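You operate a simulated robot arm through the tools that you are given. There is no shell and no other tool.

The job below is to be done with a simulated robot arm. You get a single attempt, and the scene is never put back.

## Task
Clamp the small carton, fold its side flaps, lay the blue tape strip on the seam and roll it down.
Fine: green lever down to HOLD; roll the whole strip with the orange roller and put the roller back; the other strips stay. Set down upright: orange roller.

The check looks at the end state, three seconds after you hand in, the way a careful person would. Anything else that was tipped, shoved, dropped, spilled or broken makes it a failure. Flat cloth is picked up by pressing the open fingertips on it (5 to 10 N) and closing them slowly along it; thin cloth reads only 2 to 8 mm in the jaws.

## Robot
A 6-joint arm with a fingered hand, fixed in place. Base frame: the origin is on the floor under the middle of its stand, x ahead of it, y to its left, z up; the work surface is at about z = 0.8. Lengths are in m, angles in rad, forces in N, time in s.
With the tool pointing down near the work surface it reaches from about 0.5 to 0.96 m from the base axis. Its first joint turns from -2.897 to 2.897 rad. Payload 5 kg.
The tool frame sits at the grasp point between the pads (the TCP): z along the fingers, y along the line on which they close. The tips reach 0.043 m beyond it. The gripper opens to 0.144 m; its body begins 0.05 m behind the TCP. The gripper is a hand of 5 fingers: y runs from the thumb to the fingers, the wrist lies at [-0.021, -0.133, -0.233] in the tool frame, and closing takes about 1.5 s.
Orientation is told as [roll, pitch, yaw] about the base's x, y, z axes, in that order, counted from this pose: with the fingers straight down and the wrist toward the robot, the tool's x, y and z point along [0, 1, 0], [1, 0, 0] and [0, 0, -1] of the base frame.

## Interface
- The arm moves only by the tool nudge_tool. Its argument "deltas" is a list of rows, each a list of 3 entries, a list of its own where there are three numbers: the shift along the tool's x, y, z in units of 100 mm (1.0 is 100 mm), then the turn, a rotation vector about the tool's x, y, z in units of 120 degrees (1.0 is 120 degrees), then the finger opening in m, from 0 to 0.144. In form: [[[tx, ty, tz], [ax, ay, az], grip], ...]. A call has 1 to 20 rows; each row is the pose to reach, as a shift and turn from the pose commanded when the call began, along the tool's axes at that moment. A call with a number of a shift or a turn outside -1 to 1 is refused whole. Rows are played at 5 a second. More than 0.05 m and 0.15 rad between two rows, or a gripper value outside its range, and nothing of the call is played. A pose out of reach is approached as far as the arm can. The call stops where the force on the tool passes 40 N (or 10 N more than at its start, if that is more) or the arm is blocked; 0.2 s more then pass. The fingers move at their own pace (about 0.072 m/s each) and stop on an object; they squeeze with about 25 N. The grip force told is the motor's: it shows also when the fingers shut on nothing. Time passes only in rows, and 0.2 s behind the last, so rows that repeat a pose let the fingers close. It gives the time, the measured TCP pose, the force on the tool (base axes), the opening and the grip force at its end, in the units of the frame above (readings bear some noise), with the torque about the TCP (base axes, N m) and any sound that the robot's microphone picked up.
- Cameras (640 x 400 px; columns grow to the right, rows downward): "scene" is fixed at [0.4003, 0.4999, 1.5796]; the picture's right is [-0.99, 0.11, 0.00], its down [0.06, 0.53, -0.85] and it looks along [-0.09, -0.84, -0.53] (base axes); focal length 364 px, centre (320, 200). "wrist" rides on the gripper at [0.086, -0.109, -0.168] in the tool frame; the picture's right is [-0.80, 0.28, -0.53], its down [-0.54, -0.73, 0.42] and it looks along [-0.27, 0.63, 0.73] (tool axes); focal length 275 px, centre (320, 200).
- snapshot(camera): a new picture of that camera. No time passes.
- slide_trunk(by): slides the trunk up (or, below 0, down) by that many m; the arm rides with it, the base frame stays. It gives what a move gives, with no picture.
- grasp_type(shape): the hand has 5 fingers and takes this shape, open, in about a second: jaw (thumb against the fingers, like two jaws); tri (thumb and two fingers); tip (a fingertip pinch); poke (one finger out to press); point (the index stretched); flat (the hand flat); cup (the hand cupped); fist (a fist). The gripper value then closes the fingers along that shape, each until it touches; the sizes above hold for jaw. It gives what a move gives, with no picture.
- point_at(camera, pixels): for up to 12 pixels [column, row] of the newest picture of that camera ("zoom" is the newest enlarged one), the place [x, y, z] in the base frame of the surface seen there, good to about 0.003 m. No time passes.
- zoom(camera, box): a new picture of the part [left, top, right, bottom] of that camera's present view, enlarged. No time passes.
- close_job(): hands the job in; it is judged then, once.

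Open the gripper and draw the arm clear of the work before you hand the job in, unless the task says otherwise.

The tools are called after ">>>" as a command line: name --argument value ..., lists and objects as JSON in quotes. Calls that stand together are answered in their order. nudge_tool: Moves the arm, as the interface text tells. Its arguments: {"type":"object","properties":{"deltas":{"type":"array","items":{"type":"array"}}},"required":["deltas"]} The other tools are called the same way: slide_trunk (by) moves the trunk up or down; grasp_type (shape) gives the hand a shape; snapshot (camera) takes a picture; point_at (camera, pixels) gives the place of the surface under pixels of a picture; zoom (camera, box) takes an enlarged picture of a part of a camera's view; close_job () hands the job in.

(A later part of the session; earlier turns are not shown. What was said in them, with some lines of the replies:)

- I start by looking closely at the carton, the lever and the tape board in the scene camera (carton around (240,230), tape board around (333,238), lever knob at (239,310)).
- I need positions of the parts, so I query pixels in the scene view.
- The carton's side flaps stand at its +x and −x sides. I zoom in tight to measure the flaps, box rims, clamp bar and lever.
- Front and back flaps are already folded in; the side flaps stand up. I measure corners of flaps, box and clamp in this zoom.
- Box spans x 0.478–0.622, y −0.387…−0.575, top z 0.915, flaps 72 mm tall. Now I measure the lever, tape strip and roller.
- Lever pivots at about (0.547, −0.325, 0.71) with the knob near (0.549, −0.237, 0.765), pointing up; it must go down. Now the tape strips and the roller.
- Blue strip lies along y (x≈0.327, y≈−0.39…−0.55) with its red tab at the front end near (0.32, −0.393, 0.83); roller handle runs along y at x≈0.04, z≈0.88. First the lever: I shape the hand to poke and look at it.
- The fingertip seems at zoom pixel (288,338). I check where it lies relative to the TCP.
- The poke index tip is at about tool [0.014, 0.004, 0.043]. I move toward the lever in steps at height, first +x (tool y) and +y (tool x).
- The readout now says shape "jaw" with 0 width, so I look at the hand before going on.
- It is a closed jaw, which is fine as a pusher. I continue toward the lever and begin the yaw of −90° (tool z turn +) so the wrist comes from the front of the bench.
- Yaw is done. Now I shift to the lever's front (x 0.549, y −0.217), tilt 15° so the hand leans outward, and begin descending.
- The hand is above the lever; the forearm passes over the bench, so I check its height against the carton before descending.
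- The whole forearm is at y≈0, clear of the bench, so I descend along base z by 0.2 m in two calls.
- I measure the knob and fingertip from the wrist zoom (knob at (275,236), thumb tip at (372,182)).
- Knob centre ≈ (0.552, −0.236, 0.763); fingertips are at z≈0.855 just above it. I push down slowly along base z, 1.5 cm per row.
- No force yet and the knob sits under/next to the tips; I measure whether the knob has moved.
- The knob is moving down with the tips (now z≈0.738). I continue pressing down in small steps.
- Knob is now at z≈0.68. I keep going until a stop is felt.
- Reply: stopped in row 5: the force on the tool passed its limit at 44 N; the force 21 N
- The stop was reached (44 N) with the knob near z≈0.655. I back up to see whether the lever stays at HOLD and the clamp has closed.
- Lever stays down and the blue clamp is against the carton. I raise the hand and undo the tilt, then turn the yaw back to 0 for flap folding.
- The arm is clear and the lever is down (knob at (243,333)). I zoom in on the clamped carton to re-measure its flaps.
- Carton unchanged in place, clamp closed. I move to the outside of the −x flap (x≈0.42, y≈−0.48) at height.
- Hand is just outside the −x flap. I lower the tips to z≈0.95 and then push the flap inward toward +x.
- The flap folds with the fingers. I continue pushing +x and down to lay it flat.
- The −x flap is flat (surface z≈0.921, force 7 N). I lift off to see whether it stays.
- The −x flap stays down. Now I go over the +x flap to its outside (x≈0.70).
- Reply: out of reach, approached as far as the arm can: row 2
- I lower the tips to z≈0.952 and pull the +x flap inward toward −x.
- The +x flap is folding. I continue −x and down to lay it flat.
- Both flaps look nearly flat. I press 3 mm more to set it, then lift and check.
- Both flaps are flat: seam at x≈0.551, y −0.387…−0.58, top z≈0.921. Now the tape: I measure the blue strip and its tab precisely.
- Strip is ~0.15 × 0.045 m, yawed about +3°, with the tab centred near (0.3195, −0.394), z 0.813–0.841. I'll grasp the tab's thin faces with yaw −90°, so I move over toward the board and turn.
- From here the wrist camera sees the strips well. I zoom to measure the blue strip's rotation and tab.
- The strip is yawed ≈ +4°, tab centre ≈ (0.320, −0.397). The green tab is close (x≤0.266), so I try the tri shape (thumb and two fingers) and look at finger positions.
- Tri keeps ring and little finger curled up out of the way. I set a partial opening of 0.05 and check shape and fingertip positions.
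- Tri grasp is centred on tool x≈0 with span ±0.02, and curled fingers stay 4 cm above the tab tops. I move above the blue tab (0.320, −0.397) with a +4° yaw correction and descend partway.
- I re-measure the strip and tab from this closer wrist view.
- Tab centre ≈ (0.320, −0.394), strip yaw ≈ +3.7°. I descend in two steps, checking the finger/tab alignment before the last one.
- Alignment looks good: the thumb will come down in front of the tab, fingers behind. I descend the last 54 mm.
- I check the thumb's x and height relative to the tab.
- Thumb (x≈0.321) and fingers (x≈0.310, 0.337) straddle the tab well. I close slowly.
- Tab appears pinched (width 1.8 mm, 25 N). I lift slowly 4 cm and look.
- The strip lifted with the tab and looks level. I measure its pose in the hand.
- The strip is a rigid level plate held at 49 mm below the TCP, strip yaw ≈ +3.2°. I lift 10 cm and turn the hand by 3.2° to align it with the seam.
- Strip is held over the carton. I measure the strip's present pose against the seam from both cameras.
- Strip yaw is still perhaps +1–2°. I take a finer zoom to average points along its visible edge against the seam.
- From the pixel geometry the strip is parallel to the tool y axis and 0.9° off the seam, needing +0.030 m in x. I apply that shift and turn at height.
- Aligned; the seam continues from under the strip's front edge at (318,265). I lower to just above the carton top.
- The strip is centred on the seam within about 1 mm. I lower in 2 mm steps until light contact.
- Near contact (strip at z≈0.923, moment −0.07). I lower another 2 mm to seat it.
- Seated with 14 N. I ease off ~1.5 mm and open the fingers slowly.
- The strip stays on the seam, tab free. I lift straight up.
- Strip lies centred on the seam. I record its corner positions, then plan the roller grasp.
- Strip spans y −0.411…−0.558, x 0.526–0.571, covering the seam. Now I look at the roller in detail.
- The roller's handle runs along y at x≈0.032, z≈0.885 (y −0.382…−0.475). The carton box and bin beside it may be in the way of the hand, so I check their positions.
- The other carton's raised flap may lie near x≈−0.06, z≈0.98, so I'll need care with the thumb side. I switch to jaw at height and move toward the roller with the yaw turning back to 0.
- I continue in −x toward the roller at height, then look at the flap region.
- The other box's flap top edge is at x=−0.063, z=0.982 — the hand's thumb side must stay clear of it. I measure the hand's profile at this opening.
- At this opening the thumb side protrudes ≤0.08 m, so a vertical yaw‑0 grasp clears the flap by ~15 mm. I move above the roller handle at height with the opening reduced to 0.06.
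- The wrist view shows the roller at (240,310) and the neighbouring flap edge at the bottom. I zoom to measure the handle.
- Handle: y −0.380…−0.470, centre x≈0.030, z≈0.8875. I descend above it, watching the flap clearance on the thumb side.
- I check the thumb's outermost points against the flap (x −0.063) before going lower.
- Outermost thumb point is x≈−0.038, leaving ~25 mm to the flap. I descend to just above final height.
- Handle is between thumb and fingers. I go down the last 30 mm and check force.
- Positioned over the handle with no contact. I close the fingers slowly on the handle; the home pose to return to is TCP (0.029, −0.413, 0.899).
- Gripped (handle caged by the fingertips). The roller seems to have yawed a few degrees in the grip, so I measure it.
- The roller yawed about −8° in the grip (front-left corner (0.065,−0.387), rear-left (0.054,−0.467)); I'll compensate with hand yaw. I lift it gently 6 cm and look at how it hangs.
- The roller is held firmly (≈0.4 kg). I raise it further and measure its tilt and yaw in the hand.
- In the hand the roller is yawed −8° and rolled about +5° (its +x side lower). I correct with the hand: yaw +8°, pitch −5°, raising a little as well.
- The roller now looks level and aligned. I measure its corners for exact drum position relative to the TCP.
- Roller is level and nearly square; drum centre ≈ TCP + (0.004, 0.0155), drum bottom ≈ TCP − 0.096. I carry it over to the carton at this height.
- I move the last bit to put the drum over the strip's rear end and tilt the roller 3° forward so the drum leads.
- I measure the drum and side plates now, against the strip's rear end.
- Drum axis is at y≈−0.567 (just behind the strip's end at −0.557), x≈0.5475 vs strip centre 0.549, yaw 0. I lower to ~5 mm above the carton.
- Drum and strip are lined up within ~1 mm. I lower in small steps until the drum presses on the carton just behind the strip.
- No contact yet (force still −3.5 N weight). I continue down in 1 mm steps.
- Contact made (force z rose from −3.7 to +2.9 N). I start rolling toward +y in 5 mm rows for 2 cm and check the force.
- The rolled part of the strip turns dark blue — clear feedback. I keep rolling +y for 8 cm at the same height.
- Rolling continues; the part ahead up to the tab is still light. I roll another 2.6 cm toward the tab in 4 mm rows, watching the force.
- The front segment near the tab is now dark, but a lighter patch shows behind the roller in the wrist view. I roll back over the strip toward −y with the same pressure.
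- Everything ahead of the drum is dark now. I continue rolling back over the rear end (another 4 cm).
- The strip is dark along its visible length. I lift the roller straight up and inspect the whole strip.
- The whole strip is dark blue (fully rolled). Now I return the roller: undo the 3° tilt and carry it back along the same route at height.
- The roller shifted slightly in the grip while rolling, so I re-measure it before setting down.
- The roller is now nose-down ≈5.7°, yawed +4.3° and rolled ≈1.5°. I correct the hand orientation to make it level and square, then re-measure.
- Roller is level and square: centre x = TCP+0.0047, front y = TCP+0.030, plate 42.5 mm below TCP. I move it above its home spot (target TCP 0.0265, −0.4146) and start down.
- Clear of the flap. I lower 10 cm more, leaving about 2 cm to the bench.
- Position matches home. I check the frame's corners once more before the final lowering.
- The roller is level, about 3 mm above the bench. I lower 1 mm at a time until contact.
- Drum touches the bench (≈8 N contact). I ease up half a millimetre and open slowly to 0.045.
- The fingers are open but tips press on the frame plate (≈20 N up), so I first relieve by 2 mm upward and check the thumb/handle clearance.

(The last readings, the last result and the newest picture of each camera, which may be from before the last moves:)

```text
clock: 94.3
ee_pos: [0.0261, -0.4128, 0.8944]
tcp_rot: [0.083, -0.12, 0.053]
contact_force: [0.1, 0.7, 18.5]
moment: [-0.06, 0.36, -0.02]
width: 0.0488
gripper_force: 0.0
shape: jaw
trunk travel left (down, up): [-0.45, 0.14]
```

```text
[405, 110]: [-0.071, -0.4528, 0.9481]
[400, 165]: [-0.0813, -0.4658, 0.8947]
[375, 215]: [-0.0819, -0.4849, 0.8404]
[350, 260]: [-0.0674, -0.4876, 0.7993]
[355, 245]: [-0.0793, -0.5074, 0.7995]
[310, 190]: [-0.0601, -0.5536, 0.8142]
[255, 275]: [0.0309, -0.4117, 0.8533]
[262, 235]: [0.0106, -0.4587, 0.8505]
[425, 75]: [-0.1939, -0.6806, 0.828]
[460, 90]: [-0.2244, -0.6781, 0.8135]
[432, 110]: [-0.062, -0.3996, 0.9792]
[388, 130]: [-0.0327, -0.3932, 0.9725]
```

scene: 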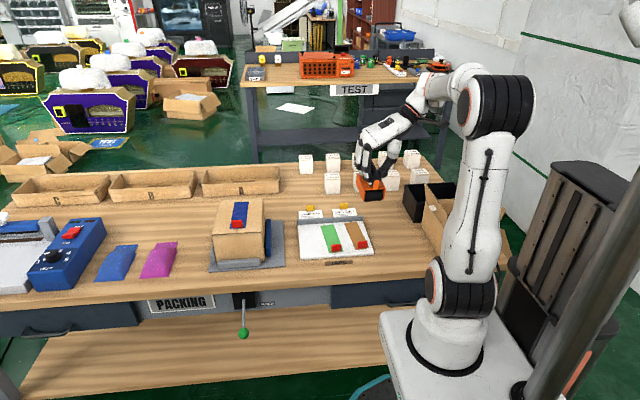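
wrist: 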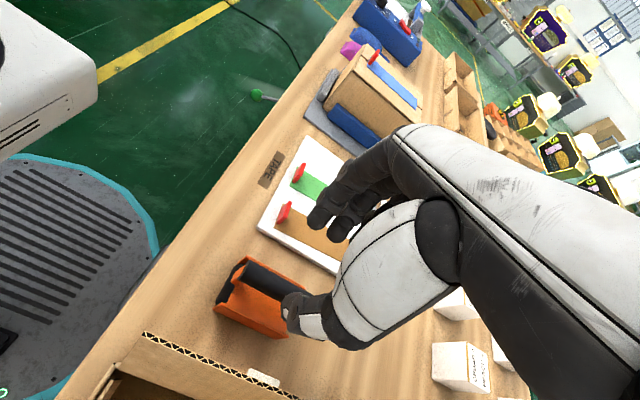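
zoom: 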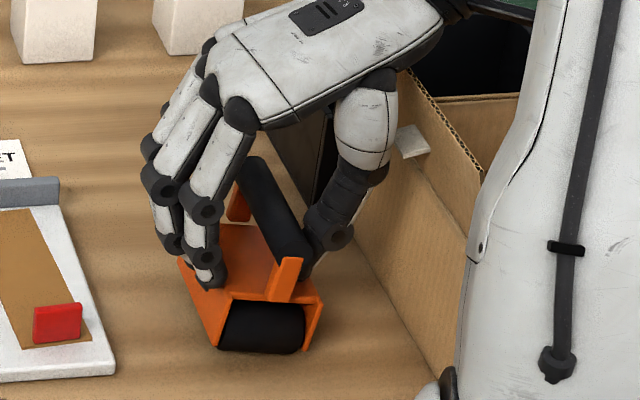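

The thumb tip (lower because of the hand's tilt) seems to press on the frame's −x side. I zoom in to see the roller's attitude before moving.

>>> zoom --camera "scene" --box '[385, 205, 435, 255]'

>>> point_at --camera "zoom" --pixels '[[130, 175], [205, 285], [345, 280], [195, 345], [330, 350], [225, 370], [310, 370], [290, 260], [240, 240], [190, 210], [300, 110], [330, 130]]'

>>> zoom --camera "wrist" --box '[240, 160, 400, 300]'

```text
8.00 times, centred on (410, 230) of scene
```

zoom: 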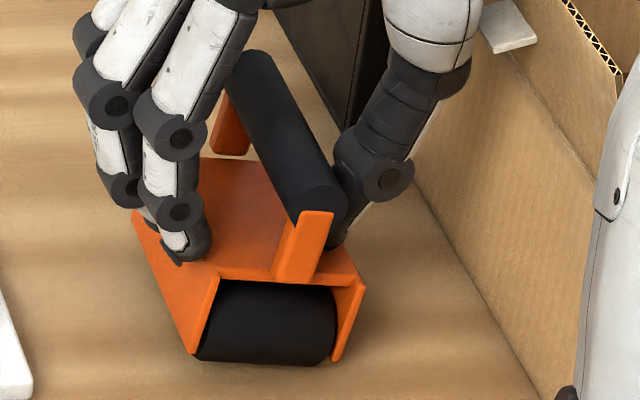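

```text
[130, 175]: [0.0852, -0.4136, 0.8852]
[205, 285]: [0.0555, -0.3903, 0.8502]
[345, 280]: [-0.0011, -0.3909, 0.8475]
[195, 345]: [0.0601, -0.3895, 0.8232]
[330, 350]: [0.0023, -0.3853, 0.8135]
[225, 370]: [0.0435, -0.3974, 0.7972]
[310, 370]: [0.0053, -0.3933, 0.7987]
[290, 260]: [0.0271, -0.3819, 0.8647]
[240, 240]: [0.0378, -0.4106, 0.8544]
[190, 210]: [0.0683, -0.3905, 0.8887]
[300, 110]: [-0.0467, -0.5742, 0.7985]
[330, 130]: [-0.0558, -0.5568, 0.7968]
```

```text
2.86 times, centred on (320, 230) of wrist
```

zoom: 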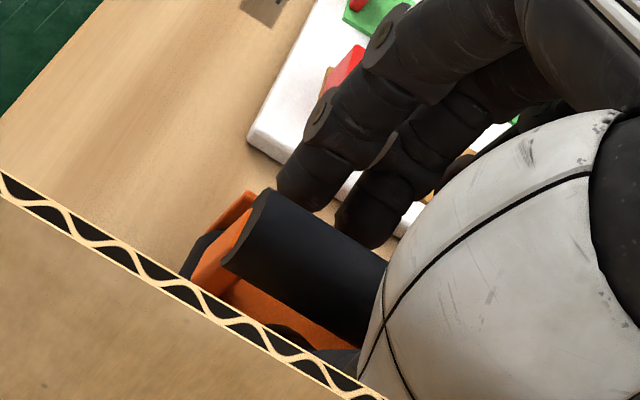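

The roller is slightly rolled because the thumb tip bears on its −x side. I raise 5 mm with slightly less opening to release that and look again.

>>> nudge_tool --deltas '[[[0.002, 0.002, -0.02], [0, 0, 0], 0.046], [[0.004, 0.005, -0.04], [0, 0, 0], 0.042], [[0.005, 0.006, -0.05], [0, 0, 0], 0.042]]'

>>> zoom --camera "scene" --box '[385, 205, 435, 255]'

>>> zoom --camera "wrist" --box '[240, 160, 400, 300]'

```text
clock: 95.1
ee_pos: [0.026, -0.4135, 0.8975]
tcp_rot: [0.085, -0.119, 0.053]
contact_force: [-0.7, 0.2, 0.3]
moment: [-0.03, -0.01, 0.01]
width: 0.0424
gripper_force: 0.1
shape: jaw
trunk travel left (down, up): [-0.45, 0.14]
```

```text
8.00 times, centred on (410, 230) of scene
```

zoom: 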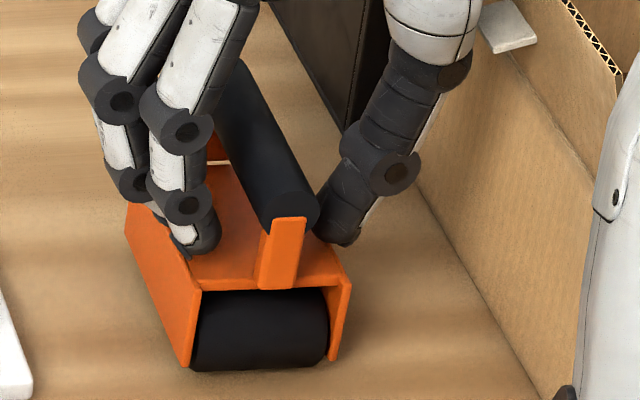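

```text
2.86 times, centred on (320, 230) of wrist
```

zoom: 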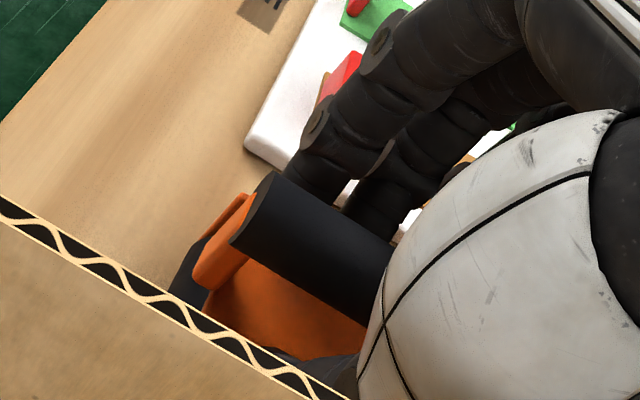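

Force is zero and the roller has settled upright, handle centred between thumb and fingers. I lift straight up slowly.

>>> nudge_tool --deltas '[[[0.008, 0.012, -0.1], [0, 0, 0], 0.046], [[0.017, 0.024, -0.2], [0, 0, 0], 0.046], [[0.03, 0.043, -0.35], [0, 0, 0], 0.046], [[0.043, 0.061, -0.5], [0, 0, 0], 0.046], [[0.06, 0.085, -0.7], [0, 0, 0], 0.046], [[0.085, 0.122, -0.989], [0, 0, 0], 0.046]]'

>>> zoom --camera "scene" --box '[365, 160, 455, 260]'

```text
clock: 96.5
ee_pos: [0.026, -0.4131, 0.9988]
tcp_rot: [0.085, -0.122, 0.052]
contact_force: [0.2, -0.3, -0.2]
moment: [0.02, 0.0, 0.0]
width: 0.0457
gripper_force: 0.0
shape: jaw
trunk travel left (down, up): [-0.45, 0.14]
```

```text
4.00 times, centred on (410, 210) of scene
```

zoom: 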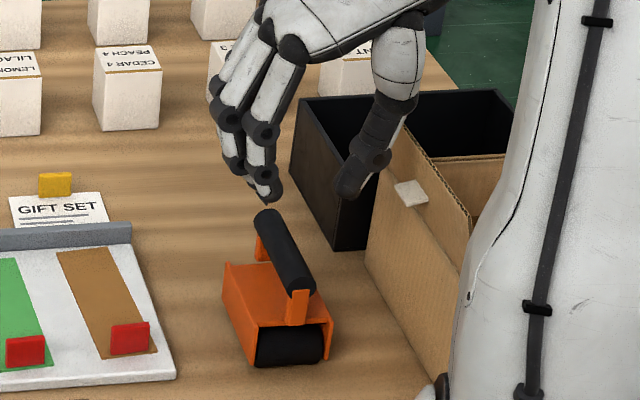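

The roller stands upright on its spot. I raise the hand further and compare the roller's position with where it started.

>>> nudge_tool --deltas '[[[0.03, 0.04, -0.35], [0, 0, 0], 0.05], [[0.06, 0.085, -0.7], [0, 0, 0], 0.05], [[0.085, 0.122, -0.989], [0, 0, 0], 0.05]]'

>>> zoom --camera "scene" --box '[380, 205, 425, 255]'

>>> point_at --camera "zoom" --pixels '[[280, 75], [320, 160], [348, 205], [205, 185], [245, 300], [255, 290], [400, 290], [240, 360], [395, 350], [320, 330], [280, 240], [215, 240]]'

>>> snapshot --camera "scene"

```text
clock: 97.3
ee_pos: [0.0261, -0.4144, 1.1002]
tcp_rot: [0.087, -0.122, 0.052]
contact_force: [-0.5, -0.6, -0.1]
moment: [0.03, -0.03, 0.03]
width: 0.0494
gripper_force: 0.0
shape: jaw
trunk travel left (down, up): [-0.45, 0.14]
```

```text
8.00 times, centred on (402, 230) of scene
```

zoom: 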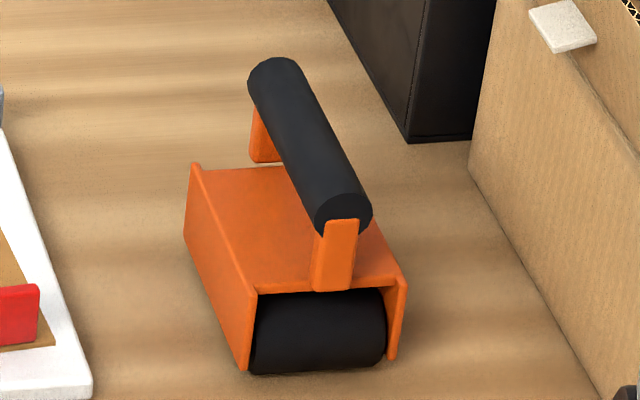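

```text
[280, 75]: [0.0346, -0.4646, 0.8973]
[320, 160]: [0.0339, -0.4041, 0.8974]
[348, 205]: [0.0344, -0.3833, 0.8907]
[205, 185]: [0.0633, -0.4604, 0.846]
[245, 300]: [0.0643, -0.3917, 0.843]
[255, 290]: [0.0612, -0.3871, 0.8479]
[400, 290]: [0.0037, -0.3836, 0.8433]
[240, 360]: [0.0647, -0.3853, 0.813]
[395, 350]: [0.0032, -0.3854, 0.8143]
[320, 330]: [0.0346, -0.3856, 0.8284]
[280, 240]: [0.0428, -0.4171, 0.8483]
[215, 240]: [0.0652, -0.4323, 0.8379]
```

```text
taken
```

scene: 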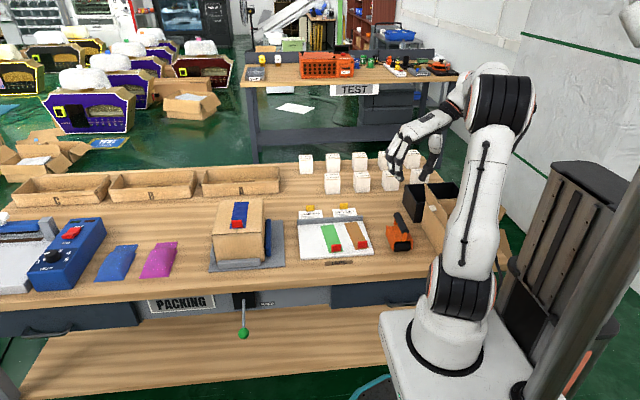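

Roller is back within ~2 mm of its start, upright. I verify the carton, tape, lever and other strips.

>>> zoom --camera "scene" --box '[196, 190, 284, 275]'

>>> zoom --camera "scene" --box '[205, 280, 300, 350]'

>>> zoom --camera "scene" --box '[290, 195, 380, 270]'

```text
4.71 times, centred on (240, 232) of scene
```

zoom: 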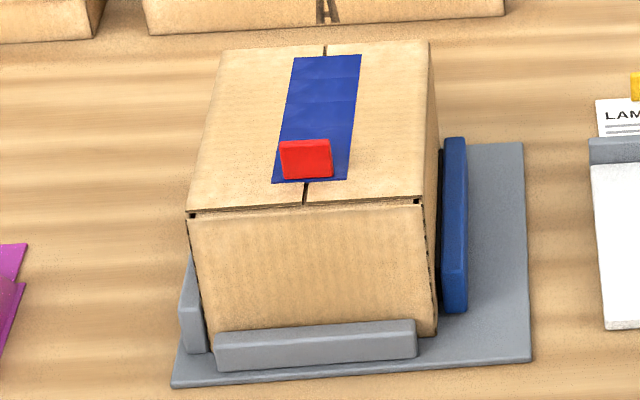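

```text
5.71 times, centred on (252, 315) of scene
```

zoom: 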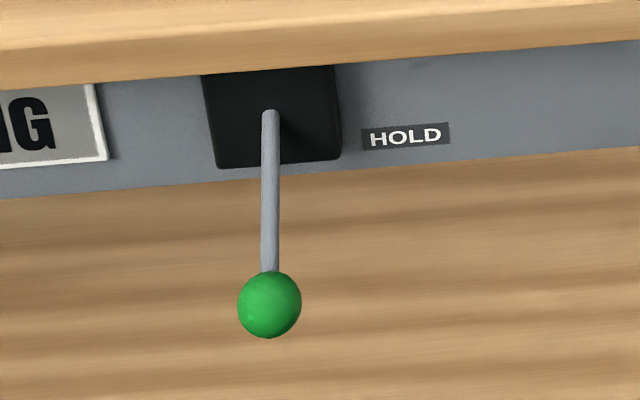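

```text
5.33 times, centred on (335, 232) of scene
```

zoom: 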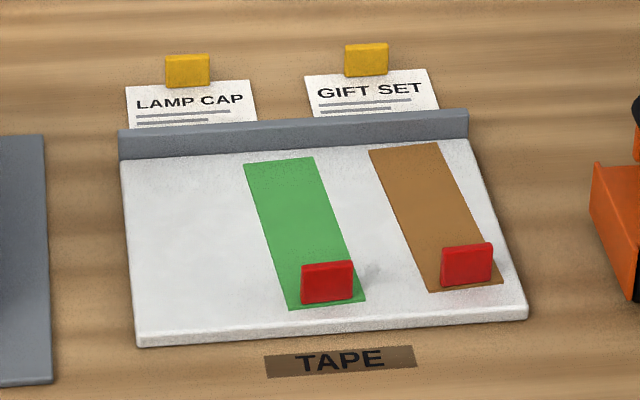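

All good: strip dark and over the seam, clamp closed, lever down at its stop, other strips untouched. I draw the arm up clear of the work with the hand open.

>>> nudge_tool --deltas '[[[0.03, 0.03, -0.3], [0, 0, 0], 0.06], [[0.05, 0.2, -0.6], [0, 0, 0], 0.09], [[0.07, 0.5, -0.9], [0, 0, 0], 0.12], [[0.07, 0.9, -0.95], [0, 0, 0], 0.14]]'

>>> snapshot --camera "scene"

>>> snapshot --camera "wrist"

>>> point_at --camera "scene" --pixels '[[243, 333], [240, 210], [235, 195], [249, 195]]'

```text
clock: 98.3
ee_pos: [0.1042, -0.4112, 1.205]
tcp_rot: [0.085, -0.12, 0.052]
contact_force: [1.0, -0.1, 0.7]
moment: [0.0, -0.04, 0.0]
width: 0.1396
gripper_force: 0.1
shape: jaw
trunk travel left (down, up): [-0.45, 0.14]
```

```text
taken
```

scene: 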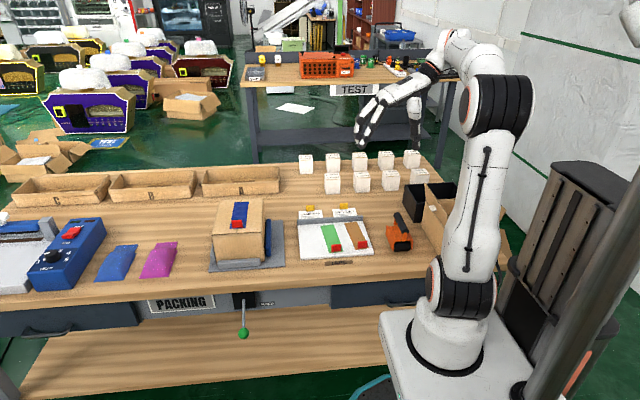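

```text
taken
```

wrist: 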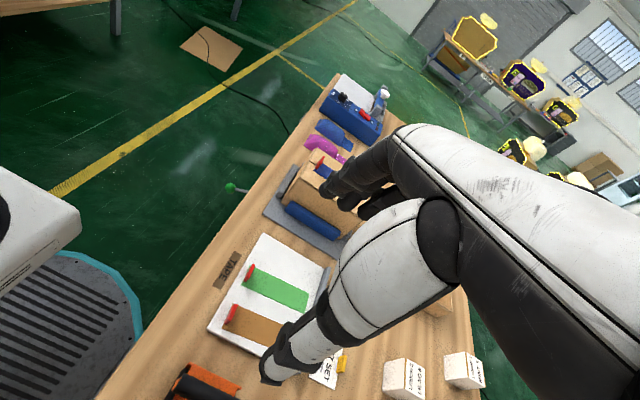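

```text
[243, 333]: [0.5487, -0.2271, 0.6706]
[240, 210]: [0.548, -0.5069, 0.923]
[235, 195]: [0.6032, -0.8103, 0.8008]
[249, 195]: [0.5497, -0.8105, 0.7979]
```

Everything is in its end state: the lever is at its lower stop (knob z≈0.66), the tape is rolled, the roller is back upright and the hand is open and clear. I hand in the job.

>>> close_job

```text
The job is handed in.
```

The carton is clamped, folded, taped and rolled, and I have handed the job in. I have not seen a verdict from the check.

- **Clamp:** the green lever is pushed down to its stop at HOLD and stayed there. The blue clamp is closed against the carton.
- **Flaps:** both side flaps are folded flat and meet along the seam.
- **Tape:** the blue strip lies along the seam and covers it, centred to within about 3 mm. I rolled it forward up to the tab and back again, and it turned dark blue along its full visible length.
- **Roller:** it is back within about 2 mm of its starting place, standing upright. While I was letting go, the thumb tipped it slightly, but it settled level once I lifted clear.
- **Everything else:** the green and brown strips are still on the board, and I saw nothing else tipped or moved. The hand is open and clear of the work.
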